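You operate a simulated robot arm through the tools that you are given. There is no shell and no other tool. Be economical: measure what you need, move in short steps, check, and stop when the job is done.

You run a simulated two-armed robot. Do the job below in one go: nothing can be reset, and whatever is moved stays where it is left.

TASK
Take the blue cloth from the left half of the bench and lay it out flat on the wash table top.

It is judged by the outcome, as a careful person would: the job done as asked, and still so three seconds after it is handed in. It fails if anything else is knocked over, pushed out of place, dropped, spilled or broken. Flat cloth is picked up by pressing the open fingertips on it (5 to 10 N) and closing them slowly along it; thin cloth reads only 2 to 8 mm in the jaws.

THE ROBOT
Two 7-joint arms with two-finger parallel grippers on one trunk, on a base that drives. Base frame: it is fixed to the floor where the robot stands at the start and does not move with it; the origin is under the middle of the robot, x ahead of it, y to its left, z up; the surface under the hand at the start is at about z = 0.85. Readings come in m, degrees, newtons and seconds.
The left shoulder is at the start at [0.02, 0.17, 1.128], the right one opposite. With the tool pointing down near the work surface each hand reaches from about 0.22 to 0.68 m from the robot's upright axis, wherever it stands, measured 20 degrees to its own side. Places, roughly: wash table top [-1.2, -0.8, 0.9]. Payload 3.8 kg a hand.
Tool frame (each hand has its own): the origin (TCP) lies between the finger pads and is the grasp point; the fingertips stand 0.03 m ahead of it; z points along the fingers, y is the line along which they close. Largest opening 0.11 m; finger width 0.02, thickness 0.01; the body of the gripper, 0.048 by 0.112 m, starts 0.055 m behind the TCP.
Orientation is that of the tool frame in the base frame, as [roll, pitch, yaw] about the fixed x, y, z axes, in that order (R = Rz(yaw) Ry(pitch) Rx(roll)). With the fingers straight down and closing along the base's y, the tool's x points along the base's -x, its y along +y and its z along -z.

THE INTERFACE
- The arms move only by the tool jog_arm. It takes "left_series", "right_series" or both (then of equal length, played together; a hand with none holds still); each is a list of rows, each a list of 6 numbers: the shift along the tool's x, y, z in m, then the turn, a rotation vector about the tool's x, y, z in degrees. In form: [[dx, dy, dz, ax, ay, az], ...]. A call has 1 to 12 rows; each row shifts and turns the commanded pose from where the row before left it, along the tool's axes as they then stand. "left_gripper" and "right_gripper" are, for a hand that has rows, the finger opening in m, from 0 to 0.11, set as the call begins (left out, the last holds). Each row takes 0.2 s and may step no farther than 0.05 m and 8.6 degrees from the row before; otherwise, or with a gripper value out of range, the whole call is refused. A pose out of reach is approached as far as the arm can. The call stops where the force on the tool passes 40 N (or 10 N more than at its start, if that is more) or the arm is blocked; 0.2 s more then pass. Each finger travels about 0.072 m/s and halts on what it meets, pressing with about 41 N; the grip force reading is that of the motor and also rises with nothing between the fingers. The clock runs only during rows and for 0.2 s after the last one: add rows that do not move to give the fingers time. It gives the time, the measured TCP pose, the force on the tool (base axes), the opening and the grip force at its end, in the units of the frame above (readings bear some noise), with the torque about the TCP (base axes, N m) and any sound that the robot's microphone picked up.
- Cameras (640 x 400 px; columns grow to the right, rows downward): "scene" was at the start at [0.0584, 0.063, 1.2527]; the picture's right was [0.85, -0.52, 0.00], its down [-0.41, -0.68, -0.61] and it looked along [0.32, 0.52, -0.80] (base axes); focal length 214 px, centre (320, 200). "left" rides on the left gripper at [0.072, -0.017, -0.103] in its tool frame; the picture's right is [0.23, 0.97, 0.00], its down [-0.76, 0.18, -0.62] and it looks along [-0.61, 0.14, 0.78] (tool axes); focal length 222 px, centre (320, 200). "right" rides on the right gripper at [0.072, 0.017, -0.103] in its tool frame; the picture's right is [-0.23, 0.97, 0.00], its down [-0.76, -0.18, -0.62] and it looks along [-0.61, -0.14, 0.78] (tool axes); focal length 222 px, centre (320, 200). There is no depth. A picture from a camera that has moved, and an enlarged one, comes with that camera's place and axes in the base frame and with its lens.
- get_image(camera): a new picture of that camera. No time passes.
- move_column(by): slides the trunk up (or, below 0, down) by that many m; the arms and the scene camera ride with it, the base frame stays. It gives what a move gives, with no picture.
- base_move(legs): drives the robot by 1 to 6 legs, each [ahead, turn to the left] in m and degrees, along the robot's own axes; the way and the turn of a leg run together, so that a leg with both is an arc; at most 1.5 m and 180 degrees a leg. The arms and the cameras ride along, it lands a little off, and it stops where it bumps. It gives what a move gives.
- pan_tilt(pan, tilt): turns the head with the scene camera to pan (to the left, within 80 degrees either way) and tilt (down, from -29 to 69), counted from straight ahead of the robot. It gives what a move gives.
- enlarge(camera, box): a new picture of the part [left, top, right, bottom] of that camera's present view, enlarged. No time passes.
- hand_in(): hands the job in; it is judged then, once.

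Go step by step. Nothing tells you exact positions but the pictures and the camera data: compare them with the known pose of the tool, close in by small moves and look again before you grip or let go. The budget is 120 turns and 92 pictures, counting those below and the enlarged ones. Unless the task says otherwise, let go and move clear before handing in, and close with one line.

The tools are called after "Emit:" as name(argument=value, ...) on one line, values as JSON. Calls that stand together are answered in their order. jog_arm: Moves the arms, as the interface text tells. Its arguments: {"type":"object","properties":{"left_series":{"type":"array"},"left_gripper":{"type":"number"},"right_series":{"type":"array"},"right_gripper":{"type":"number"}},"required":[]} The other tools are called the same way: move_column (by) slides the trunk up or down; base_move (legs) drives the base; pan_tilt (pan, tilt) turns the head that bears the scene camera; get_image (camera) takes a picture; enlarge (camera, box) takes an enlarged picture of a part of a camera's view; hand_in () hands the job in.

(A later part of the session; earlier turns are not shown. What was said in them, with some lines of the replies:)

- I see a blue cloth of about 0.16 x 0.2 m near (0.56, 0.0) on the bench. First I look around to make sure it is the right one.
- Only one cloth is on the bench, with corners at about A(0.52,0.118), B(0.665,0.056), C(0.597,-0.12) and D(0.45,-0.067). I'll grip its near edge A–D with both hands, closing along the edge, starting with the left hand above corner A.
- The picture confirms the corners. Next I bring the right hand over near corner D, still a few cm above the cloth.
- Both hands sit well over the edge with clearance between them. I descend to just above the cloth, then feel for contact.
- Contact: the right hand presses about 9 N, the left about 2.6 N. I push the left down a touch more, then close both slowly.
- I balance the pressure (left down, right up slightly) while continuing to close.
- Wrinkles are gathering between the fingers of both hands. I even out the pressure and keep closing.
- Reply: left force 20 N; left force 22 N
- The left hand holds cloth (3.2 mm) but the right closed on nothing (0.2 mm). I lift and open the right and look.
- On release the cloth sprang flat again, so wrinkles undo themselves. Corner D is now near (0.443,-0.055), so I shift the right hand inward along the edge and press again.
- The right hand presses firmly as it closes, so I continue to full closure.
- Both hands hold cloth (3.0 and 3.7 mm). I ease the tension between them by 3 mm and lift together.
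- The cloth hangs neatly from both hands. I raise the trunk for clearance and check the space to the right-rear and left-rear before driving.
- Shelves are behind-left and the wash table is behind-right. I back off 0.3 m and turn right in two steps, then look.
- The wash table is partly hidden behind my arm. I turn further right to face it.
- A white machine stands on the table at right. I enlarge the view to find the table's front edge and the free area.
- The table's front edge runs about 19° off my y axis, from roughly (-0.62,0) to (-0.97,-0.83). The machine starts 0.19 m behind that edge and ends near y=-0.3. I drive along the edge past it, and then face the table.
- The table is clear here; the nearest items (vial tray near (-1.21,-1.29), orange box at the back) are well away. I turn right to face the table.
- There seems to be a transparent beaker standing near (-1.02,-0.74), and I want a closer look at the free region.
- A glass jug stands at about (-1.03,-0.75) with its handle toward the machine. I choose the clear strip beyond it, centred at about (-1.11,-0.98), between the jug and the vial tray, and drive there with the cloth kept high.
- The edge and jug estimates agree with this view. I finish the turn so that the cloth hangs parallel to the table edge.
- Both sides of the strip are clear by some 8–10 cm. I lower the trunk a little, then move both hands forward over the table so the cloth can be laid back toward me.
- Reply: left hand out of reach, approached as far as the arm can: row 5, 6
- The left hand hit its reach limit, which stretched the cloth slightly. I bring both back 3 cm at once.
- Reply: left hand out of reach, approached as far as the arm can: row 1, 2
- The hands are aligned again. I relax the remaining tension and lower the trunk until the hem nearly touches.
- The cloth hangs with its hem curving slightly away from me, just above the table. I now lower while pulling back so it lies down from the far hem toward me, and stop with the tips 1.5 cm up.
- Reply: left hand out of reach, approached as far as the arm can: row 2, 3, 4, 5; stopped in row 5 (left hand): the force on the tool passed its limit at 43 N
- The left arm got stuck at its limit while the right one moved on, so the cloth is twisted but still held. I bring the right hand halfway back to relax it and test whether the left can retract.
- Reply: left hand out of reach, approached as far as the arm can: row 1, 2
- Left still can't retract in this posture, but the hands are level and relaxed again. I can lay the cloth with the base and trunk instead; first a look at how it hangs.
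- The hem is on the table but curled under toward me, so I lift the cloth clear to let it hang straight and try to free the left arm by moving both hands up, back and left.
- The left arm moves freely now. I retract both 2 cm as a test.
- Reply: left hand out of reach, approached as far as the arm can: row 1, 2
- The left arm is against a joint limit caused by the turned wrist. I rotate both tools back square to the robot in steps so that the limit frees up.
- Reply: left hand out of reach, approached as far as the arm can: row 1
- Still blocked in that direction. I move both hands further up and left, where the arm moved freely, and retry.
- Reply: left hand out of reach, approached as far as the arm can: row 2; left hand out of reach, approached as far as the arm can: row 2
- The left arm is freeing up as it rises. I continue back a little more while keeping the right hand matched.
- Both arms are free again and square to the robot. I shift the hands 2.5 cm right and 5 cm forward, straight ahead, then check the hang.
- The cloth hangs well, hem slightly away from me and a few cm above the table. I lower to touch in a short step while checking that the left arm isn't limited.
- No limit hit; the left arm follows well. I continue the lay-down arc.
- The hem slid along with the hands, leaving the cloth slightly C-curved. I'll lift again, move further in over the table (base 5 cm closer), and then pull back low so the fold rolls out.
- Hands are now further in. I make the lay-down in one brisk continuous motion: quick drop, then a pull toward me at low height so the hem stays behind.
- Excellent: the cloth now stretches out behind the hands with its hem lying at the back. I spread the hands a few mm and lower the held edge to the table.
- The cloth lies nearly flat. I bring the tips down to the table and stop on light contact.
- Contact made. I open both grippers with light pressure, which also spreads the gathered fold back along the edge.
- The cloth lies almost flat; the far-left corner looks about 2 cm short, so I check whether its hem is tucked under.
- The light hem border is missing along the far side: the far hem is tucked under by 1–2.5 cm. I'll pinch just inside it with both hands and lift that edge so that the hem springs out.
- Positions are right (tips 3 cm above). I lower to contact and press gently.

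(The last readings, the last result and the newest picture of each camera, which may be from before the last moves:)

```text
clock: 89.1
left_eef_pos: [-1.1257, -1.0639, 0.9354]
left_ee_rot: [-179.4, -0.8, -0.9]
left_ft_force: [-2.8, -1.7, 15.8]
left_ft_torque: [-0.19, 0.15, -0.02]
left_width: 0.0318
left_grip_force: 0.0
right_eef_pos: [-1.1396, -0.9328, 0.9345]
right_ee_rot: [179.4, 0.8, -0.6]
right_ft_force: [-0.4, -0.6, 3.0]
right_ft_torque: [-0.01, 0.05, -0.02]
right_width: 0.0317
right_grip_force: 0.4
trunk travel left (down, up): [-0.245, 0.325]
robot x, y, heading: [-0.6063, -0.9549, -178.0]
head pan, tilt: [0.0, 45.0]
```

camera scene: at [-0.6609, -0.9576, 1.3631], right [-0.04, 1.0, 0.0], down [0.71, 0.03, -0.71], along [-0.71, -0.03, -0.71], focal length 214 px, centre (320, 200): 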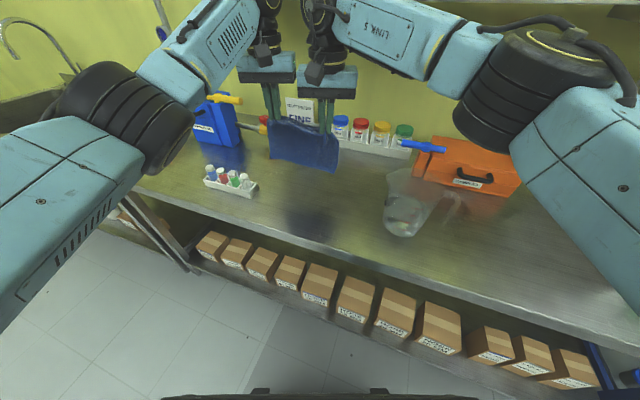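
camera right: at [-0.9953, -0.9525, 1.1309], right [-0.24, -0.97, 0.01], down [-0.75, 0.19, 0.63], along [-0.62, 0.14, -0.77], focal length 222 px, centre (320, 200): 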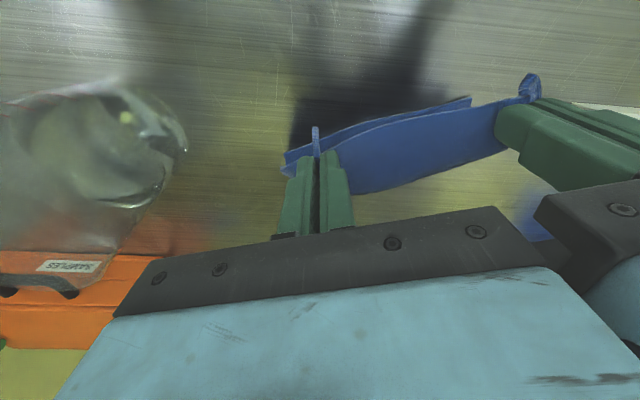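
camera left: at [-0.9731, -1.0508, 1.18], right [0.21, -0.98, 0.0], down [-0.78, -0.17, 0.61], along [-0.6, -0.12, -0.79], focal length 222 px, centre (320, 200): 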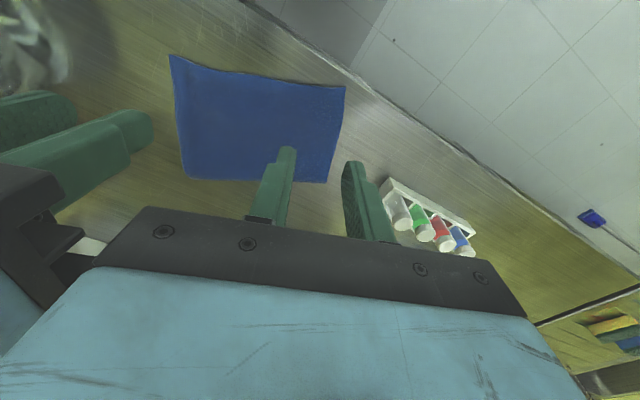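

Emit:
jog_arm(left_series=[[0, 0, -0.0008, 0, 0, 0], [0, 0, 0, 0, 0, 0]], right_series=[[0, 0, 0.0013, 0, 0, 0], [0, 0, 0, 0, 0, 0]], left_gripper=0.025, right_gripper=0.025)

Emit:
jog_arm(left_series=[[0, 0, 0, 0, 0, 0], [0, 0, 0, 0, 0, 0]], right_series=[[0, 0, 0, 0, 0, 0], [0, 0, 0, 0, 0, 0]], left_gripper=0.018, right_gripper=0.018)

```text
clock: 89.7
left_eef_pos: [-1.1251, -1.0616, 0.935]
left_ee_rot: [-179.5, -0.9, -1.0]
left_ft_force: [0.0, 1.3, 11.4]
left_ft_torque: [0.02, 0.07, -0.03]
left_width: 0.0239
left_grip_force: 0.1
right_eef_pos: [-1.1387, -0.9346, 0.9329]
right_ee_rot: [179.2, 0.9, -0.7]
right_ft_force: [0.0, 0.8, 6.2]
right_ft_torque: [0.06, -0.01, 0.02]
right_width: 0.0237
right_grip_force: 0.0
trunk travel left (down, up): [-0.245, 0.325]
robot x, y, heading: [-0.6071, -0.9546, -177.9]
head pan, tilt: [0.0, 45.0]
```

```text
clock: 90.3
left_eef_pos: [-1.1252, -1.0618, 0.935]
left_ee_rot: [-179.5, -0.9, -1.0]
left_ft_force: [-0.1, 1.2, 11.1]
left_ft_torque: [0.01, 0.07, -0.01]
left_width: 0.0176
left_grip_force: 0.0
right_eef_pos: [-1.1387, -0.9344, 0.9341]
right_ee_rot: [179.3, 1.0, -0.5]
right_ft_force: [-0.8, -2.1, 7.9]
right_ft_torque: [-0.03, 0.01, 0.02]
right_width: 0.0176
right_grip_force: 0.1
trunk travel left (down, up): [-0.245, 0.325]
robot x, y, heading: [-0.6083, -0.9564, -178.1]
head pan, tilt: [0.0, 45.0]
```

Pressure is good on both; I close the rest of the way.

Emit:
jog_arm(left_series=[[0, 0, 0, 0, 0, 0], [0, 0, 0, 0, 0, 0]], right_series=[[0, 0, 0.0006, 0, 0, 0], [0, 0, 0, 0, 0, 0]], left_gripper=0.012, right_gripper=0.012)

Emit:
jog_arm(left_series=[[0, 0, 0, 0, 0, 0], [0, 0, 0, 0, 0, 0]], right_series=[[0, 0, 0, 0, 0, 0], [0, 0, 0, 0, 0, 0]], left_gripper=0.006, right_gripper=0.006)

Emit:
jog_arm(left_series=[[0, 0, 0, 0, 0, 0], [0, 0, 0, 0, 0, 0]], right_series=[[0, 0, 0, 0, 0, 0], [0, 0, 0, 0, 0, 0]], left_gripper=0.0, right_gripper=0.0)

```text
clock: 90.9
left_eef_pos: [-1.125, -1.0616, 0.9362]
left_ee_rot: [-179.5, -0.9, -1.1]
left_ft_force: [-0.6, 1.3, 10.9]
left_ft_torque: [0.04, 0.09, -0.03]
left_width: 0.0116
left_grip_force: 0.0
right_eef_pos: [-1.139, -0.9343, 0.9327]
right_ee_rot: [179.3, 1.1, -0.6]
right_ft_force: [1.6, -1.3, 11.7]
right_ft_torque: [-0.02, -0.04, 0.0]
right_width: 0.0115
right_grip_force: 0.1
trunk travel left (down, up): [-0.245, 0.325]
robot x, y, heading: [-0.6065, -0.9505, -178.1]
head pan, tilt: [0.0, 45.0]
```

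```text
clock: 91.5
left_eef_pos: [-1.1242, -1.0622, 0.9354]
left_ee_rot: [-179.5, -0.9, -0.9]
left_ft_force: [-0.1, 2.6, 10.6]
left_ft_torque: [0.11, 0.07, -0.03]
left_width: 0.0063
left_grip_force: 6.0
right_eef_pos: [-1.1386, -0.9344, 0.9337]
right_ee_rot: [179.4, 0.9, -0.5]
right_ft_force: [-0.4, -3.9, 12.6]
right_ft_torque: [-0.08, 0.02, 0.01]
right_width: 0.0071
right_grip_force: 0.9
trunk travel left (down, up): [-0.245, 0.325]
robot x, y, heading: [-0.6044, -0.9541, -178.2]
head pan, tilt: [0.0, 45.0]
```

```text
clock: 92.1
left_eef_pos: [-1.1258, -1.0622, 0.9361]
left_ee_rot: [-179.4, -0.8, -0.9]
left_ft_force: [-0.4, 5.6, 9.3]
left_ft_torque: [0.17, 0.11, -0.02]
left_width: 0.0038
left_grip_force: 41.3
right_eef_pos: [-1.1387, -0.9336, 0.9329]
right_ee_rot: [179.3, 1.0, -0.6]
right_ft_force: [0.6, -5.6, 13.5]
right_ft_torque: [-0.15, -0.02, 0.05]
right_width: 0.0027
right_grip_force: 40.6
trunk travel left (down, up): [-0.245, 0.325]
robot x, y, heading: [-0.6085, -0.9554, -177.8]
head pan, tilt: [0.0, 45.0]
```

Both hold (3.8 and 2.7 mm). I lift that part 4.5 cm and look at the hem.

Emit:
jog_arm(left_series=[[0, -0.001, -0.01, 0, 0, 0], [0, 0, -0.015, 0, 0, 0], [0, 0, -0.02, 0, 0, 0], [0, 0, 0, 0, 0, 0]], right_series=[[0, 0.001, -0.01, 0, 0, 0], [0, 0, -0.015, 0, 0, 0], [0, 0, -0.02, 0, 0, 0], [0, 0, 0, 0, 0, 0]])

Emit:
enlarge(camera="scene", box=[200, 100, 440, 250])

Emit:
get_image(camera="left")

```text
clock: 93.1
left_eef_pos: [-1.1259, -1.0634, 0.9812]
left_ee_rot: [-179.5, -1.0, -0.9]
left_ft_force: [-0.7, 6.9, -0.4]
left_ft_torque: [0.19, 0.02, -0.02]
left_width: 0.0037
left_grip_force: 41.2
right_eef_pos: [-1.139, -0.9334, 0.9775]
right_ee_rot: [179.3, 0.8, -0.6]
right_ft_force: [1.4, -7.3, -0.4]
right_ft_torque: [-0.22, -0.02, 0.0]
right_width: 0.0029
right_grip_force: 40.9
trunk travel left (down, up): [-0.245, 0.325]
robot x, y, heading: [-0.6081, -0.9579, -178.0]
head pan, tilt: [0.0, 45.0]
```

```text
2.67 times, centred on (320, 175) of scene
camera zoom: at [-0.7113, -0.9595, 1.2831], right [-0.04, 1.0, 0.0], down [0.71, 0.03, -0.71], along [-0.71, -0.03, -0.71], focal length 572 px, centre (320, 267)
```

zoom: 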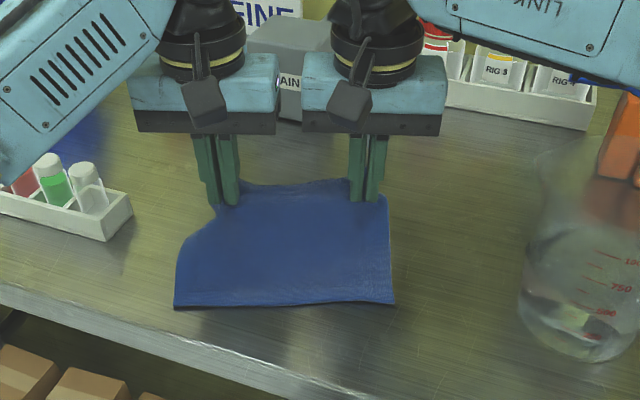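

```text
45 pictures are left
camera left: at [-1.0555, -1.048, 1.085], right [0.21, -0.98, -0.01], down [-0.78, -0.17, 0.61], along [-0.6, -0.12, -0.79], focal length 222 px, centre (320, 200)
```

left: 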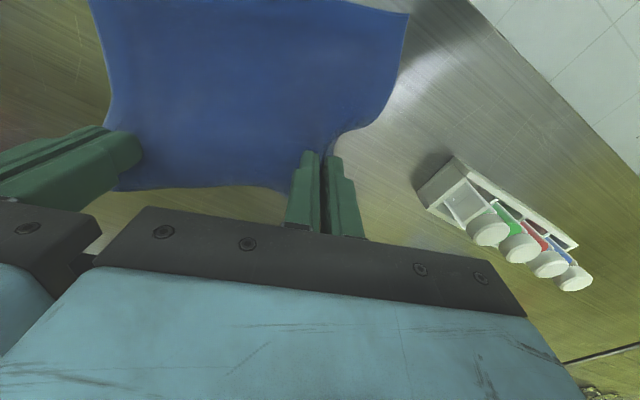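

Emit:
jog_arm(left_series=[[0, -0.001, -0.02, 0, 0, 0], [0, -0.001, -0.01, 0, 0, 0], [0, 0, 0, 0, 0, 0]], right_series=[[0, 0.001, -0.02, 0, 0, 0], [0, 0.001, -0.01, 0, 0, 0], [0, 0, 0, 0, 0, 0]])

Emit:
get_image(camera="right")

Emit:
enlarge(camera="left", box=[60, 20, 420, 245])

```text
clock: 93.9
left_eef_pos: [-1.1265, -1.0609, 1.0101]
left_ee_rot: [-179.5, -1.0, -1.0]
left_ft_force: [0.8, 2.1, -0.3]
left_ft_torque: [0.04, -0.01, -0.03]
left_width: 0.0035
left_grip_force: 40.5
right_eef_pos: [-1.1387, -0.9359, 1.0073]
right_ee_rot: [179.4, 0.8, -0.7]
right_ft_force: [0.9, -3.1, -0.2]
right_ft_torque: [-0.06, -0.05, -0.02]
right_width: 0.0026
right_grip_force: 40.6
trunk travel left (down, up): [-0.245, 0.325]
robot x, y, heading: [-0.6045, -0.9583, -178.0]
head pan, tilt: [0.0, 45.0]
```

```text
44 pictures are left
camera right: at [-1.0648, -0.9512, 1.1103], right [-0.24, -0.97, 0.01], down [-0.75, 0.19, 0.63], along [-0.62, 0.14, -0.77], focal length 222 px, centre (320, 200)
```

right: 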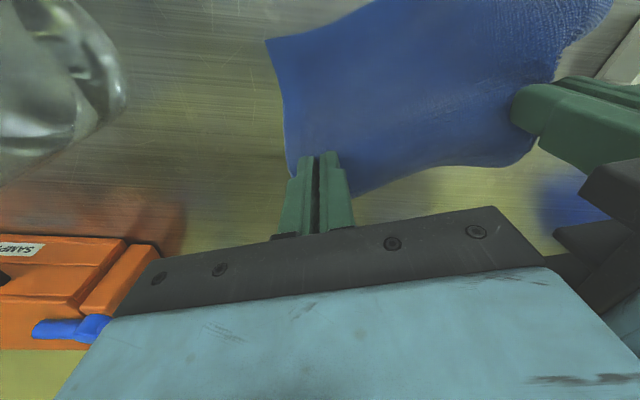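

```text
1.78 times, centred on (240, 132) of left
camera zoom: at [-1.0562, -1.0458, 1.1152], right [0.21, -0.98, 0.0], down [-0.78, -0.17, 0.61], along [-0.6, -0.13, -0.79], focal length 395 px, centre (462, 320)
```

zoom: 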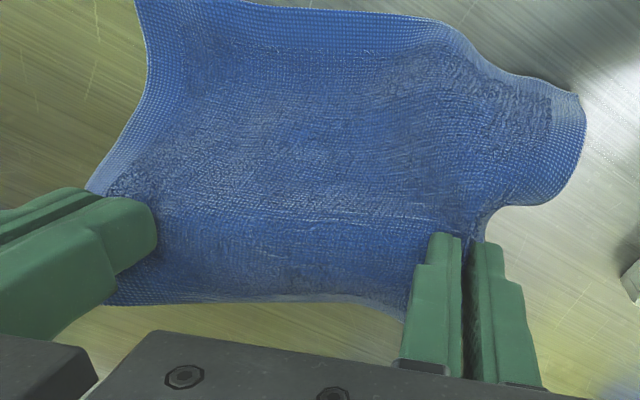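

The far hem is now out in the open, pointing away. I lower again with a slight forward motion so that both near part and hem lie flat.

Emit:
jog_arm(left_series=[[-0.02, 0.001, 0.01, 0, 0, 0], [-0.01, 0.001, 0.02, 0, 0, 0], [0, 0, 0.02, 0, 0, 0], [0, 0, 0.015, 0, 0, 0], [0, 0, 0.006, 0, 0, 0], [0, 0, 0, 0, 0, 0]], right_series=[[-0.02, -0.001, 0.01, 0, 0, 0], [-0.01, -0.001, 0.02, 0, 0, 0], [0, 0, 0.02, 0, 0, 0], [0, 0, 0.015, 0, 0, 0], [0, 0, 0.004, 0, 0, 0], [0, 0, 0, 0, 0, 0]])

Emit:
enlarge(camera="scene", box=[240, 130, 400, 230])

Emit:
enlarge(camera="left", box=[60, 20, 420, 245])

```text
clock: 95.3
left_eef_pos: [-1.1554, -1.0611, 0.9367]
left_ee_rot: [-179.4, -1.0, -1.0]
left_ft_force: [-0.6, 3.3, -0.1]
left_ft_torque: [0.07, 0.02, -0.01]
left_width: 0.0034
left_grip_force: 41.5
right_eef_pos: [-1.1701, -0.9346, 0.9381]
right_ee_rot: [179.4, 0.9, -0.6]
right_ft_force: [1.8, -3.6, 0.1]
right_ft_torque: [-0.11, -0.03, 0.04]
right_width: 0.0026
right_grip_force: 40.7
trunk travel left (down, up): [-0.245, 0.325]
robot x, y, heading: [-0.6116, -0.9571, -177.7]
head pan, tilt: [0.0, 45.0]
```

```text
4.00 times, centred on (320, 180) of scene
camera zoom: at [-0.7111, -0.9595, 1.2832], right [-0.04, 1.0, 0.0], down [0.71, 0.03, -0.71], along [-0.71, -0.03, -0.71], focal length 858 px, centre (320, 280)
```

zoom: 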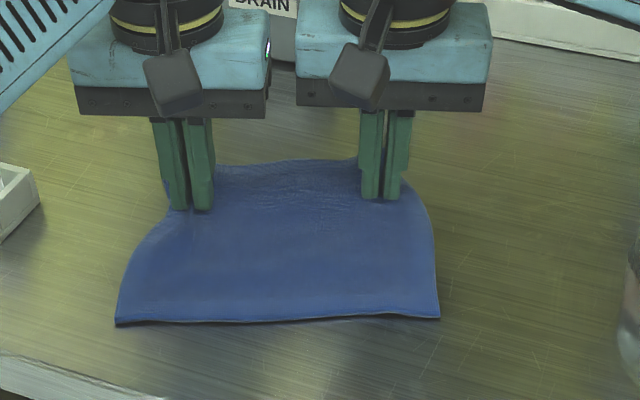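

```text
1.78 times, centred on (240, 132) of left
camera zoom: at [-1.0848, -1.0462, 1.0419], right [0.21, -0.98, -0.01], down [-0.78, -0.17, 0.61], along [-0.6, -0.12, -0.79], focal length 395 px, centre (462, 320)
```

zoom: 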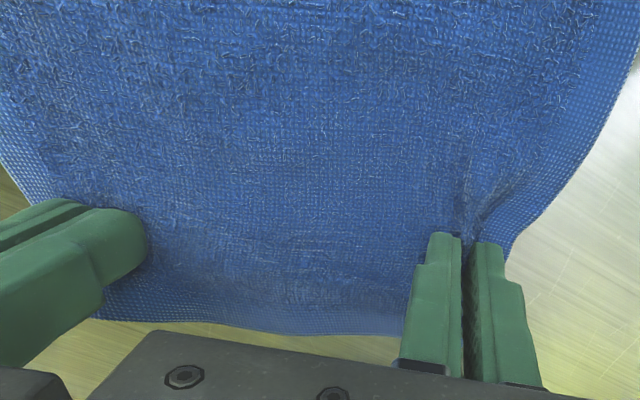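

The hem border is now visible along the far side. I touch down, open slowly and lift away.

Emit:
jog_arm(left_series=[[0, 0, 0.002, 0, 0, 0], [0, 0, 0, 0, 0, 0], [0, 0, 0, 0, 0, 0]], right_series=[[0, 0, 0.004, 0, 0, 0], [0, 0, 0, 0, 0, 0], [0, 0, 0, 0, 0, 0]], left_gripper=0.012, right_gripper=0.012)

Emit:
jog_arm(left_series=[[0, 0, 0, 0, 0, 0], [0, 0, 0, 0, 0, 0]], right_series=[[0, 0, 0, 0, 0, 0], [0, 0, 0, 0, 0, 0]], left_gripper=0.032, right_gripper=0.032)

Emit:
jog_arm(left_series=[[0, 0, -0.01, 0, 0, 0], [0, 0, -0.02, 0, 0, 0], [0, 0, -0.04, 0, 0, 0], [0, 0, -0.04, 0, 0, 0], [0, 0, -0.03, 0, 0, 0]], right_series=[[0, 0, -0.01, 0, 0, 0], [0, 0, -0.02, 0, 0, 0], [0, 0, -0.04, 0, 0, 0], [0, 0, -0.04, 0, 0, 0], [0, 0, -0.03, 0, 0, 0]])

Emit:
enlarge(camera="scene", box=[250, 145, 378, 225])

```text
clock: 96.1
left_eef_pos: [-1.1556, -1.0615, 0.9359]
left_ee_rot: [-179.4, -1.0, -1.1]
left_ft_force: [0.6, 0.0, 0.4]
left_ft_torque: [-0.04, 0.01, -0.01]
left_width: 0.012
left_grip_force: 0.0
right_eef_pos: [-1.1693, -0.9336, 0.9341]
right_ee_rot: [179.4, 0.9, -0.7]
right_ft_force: [-0.2, -0.2, 1.0]
right_ft_torque: [0.03, 0.01, 0.01]
right_width: 0.0118
right_grip_force: 0.1
trunk travel left (down, up): [-0.245, 0.325]
robot x, y, heading: [-0.6051, -0.9505, -178.0]
head pan, tilt: [0.0, 45.0]
```

```text
clock: 96.7
left_eef_pos: [-1.1552, -1.0613, 0.9358]
left_ee_rot: [-179.4, -1.0, -0.9]
left_ft_force: [0.3, -0.1, 0.3]
left_ft_torque: [0.0, 0.01, 0.0]
left_width: 0.0319
left_grip_force: 0.1
right_eef_pos: [-1.1692, -0.9343, 0.9347]
right_ee_rot: [179.4, 0.8, -0.6]
right_ft_force: [-0.2, 0.1, 0.4]
right_ft_torque: [-0.04, 0.01, 0.0]
right_width: 0.0317
right_grip_force: 0.1
trunk travel left (down, up): [-0.245, 0.325]
robot x, y, heading: [-0.6099, -0.9559, -178.4]
head pan, tilt: [0.0, 45.0]
```

```text
clock: 97.9
left_eef_pos: [-1.157, -1.0625, 1.0762]
left_ee_rot: [-179.5, -1.0, -0.9]
left_ft_force: [-0.1, 0.0, 0.6]
left_ft_torque: [-0.01, 0.02, 0.02]
left_width: 0.0319
left_grip_force: 0.0
right_eef_pos: [-1.1675, -0.9336, 1.076]
right_ee_rot: [179.4, 0.9, -0.6]
right_ft_force: [-0.7, -0.6, -0.5]
right_ft_torque: [0.04, -0.01, -0.02]
right_width: 0.0318
right_grip_force: 0.1
trunk travel left (down, up): [-0.245, 0.325]
robot x, y, heading: [-0.6074, -0.9576, -177.8]
head pan, tilt: [0.0, 45.0]
```

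```text
5.00 times, centred on (314, 185) of scene
camera zoom: at [-0.7105, -0.9595, 1.2832], right [-0.04, 1.0, 0.0], down [0.71, 0.03, -0.71], along [-0.71, -0.03, -0.71], focal length 1072 px, centre (350, 275)
```

zoom: 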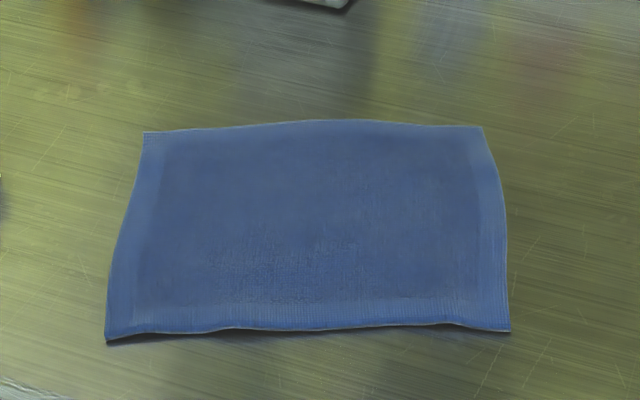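

The cloth now measures its full 0.16 x 0.2 m and lies flat. I back the hands clear of the table and take a final look.

Emit:
move_column(by=0.08)

Emit:
base_move(legs=[[-0.25, 0]])

Emit:
get_image(camera="scene")

Emit:
get_image(camera="left")

```text
clock: 99.1
left_eef_pos: [-1.1572, -1.0627, 1.1558]
left_ee_rot: [-179.5, -1.0, -0.9]
left_ft_force: [0.2, 0.2, 0.3]
left_ft_torque: [-0.02, 0.0, 0.01]
left_width: 0.032
left_grip_force: 0.0
right_eef_pos: [-1.168, -0.9336, 1.1537]
right_ee_rot: [179.3, 0.8, -0.5]
right_ft_force: [-0.3, 0.0, -0.6]
right_ft_torque: [0.03, 0.03, 0.0]
right_width: 0.0318
right_grip_force: 0.1
trunk travel left (down, up): [-0.325, 0.245]
robot x, y, heading: [-0.6089, -0.9547, -178.0]
head pan, tilt: [0.0, 45.0]
```

```text
clock: 100.9
left_eef_pos: [-0.907, -1.0521, 1.1574]
left_ee_rot: [-179.6, -1.0, -1.0]
left_ft_force: [0.5, -0.3, 0.5]
left_ft_torque: [-0.01, 0.01, 0.01]
left_width: 0.0321
left_grip_force: 0.0
right_eef_pos: [-0.9183, -0.9237, 1.1561]
right_ee_rot: [179.4, 0.9, -0.7]
right_ft_force: [-0.9, -0.5, -0.5]
right_ft_torque: [-0.02, -0.01, 0.0]
right_width: 0.0319
right_grip_force: 0.1
trunk travel left (down, up): [-0.325, 0.245]
robot x, y, heading: [-0.357, -0.9485, -178.1]
head pan, tilt: [0.0, 45.0]
```

```text
39 pictures are left
camera scene: at [-0.4604, -0.9503, 1.3632], right [-0.04, 1.0, 0.0], down [0.71, 0.03, -0.71], along [-0.71, -0.03, -0.71], focal length 214 px, centre (320, 200)
```

scene: 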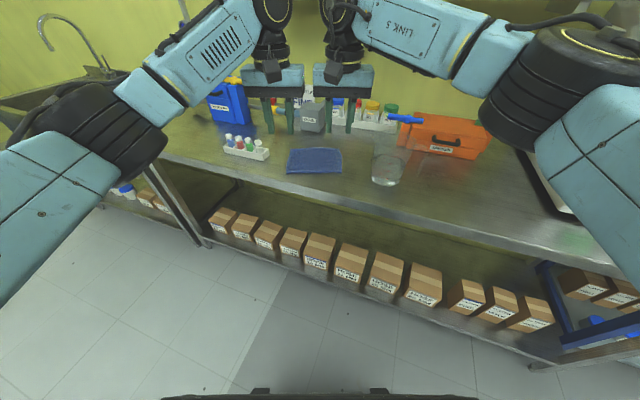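

```text
38 pictures are left
camera left: at [-0.8367, -1.0376, 1.2614], right [0.21, -0.98, -0.01], down [-0.77, -0.17, 0.61], along [-0.6, -0.12, -0.79], focal length 222 px, centre (320, 200)
```

left: 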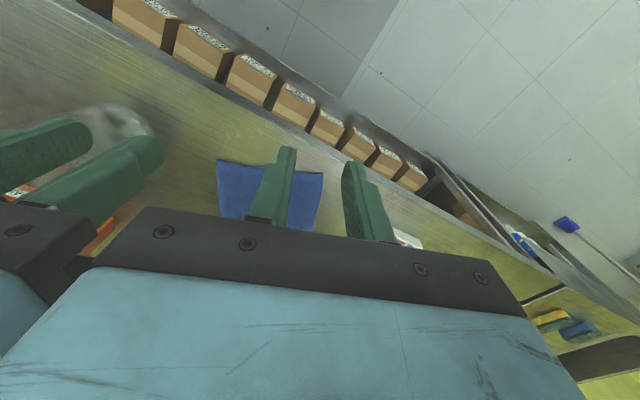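

The cloth lies flat on the wash table between the vial tray and the jug, nothing else has been disturbed, and both hands are clear. I hand the job in.

Emit:
hand_in()

```text
The job is handed in.
```

The blue cloth is lying flat on the wash table top, between the vial tray and the glass jug. Both hands are clear, and from the pictures nothing else moved.
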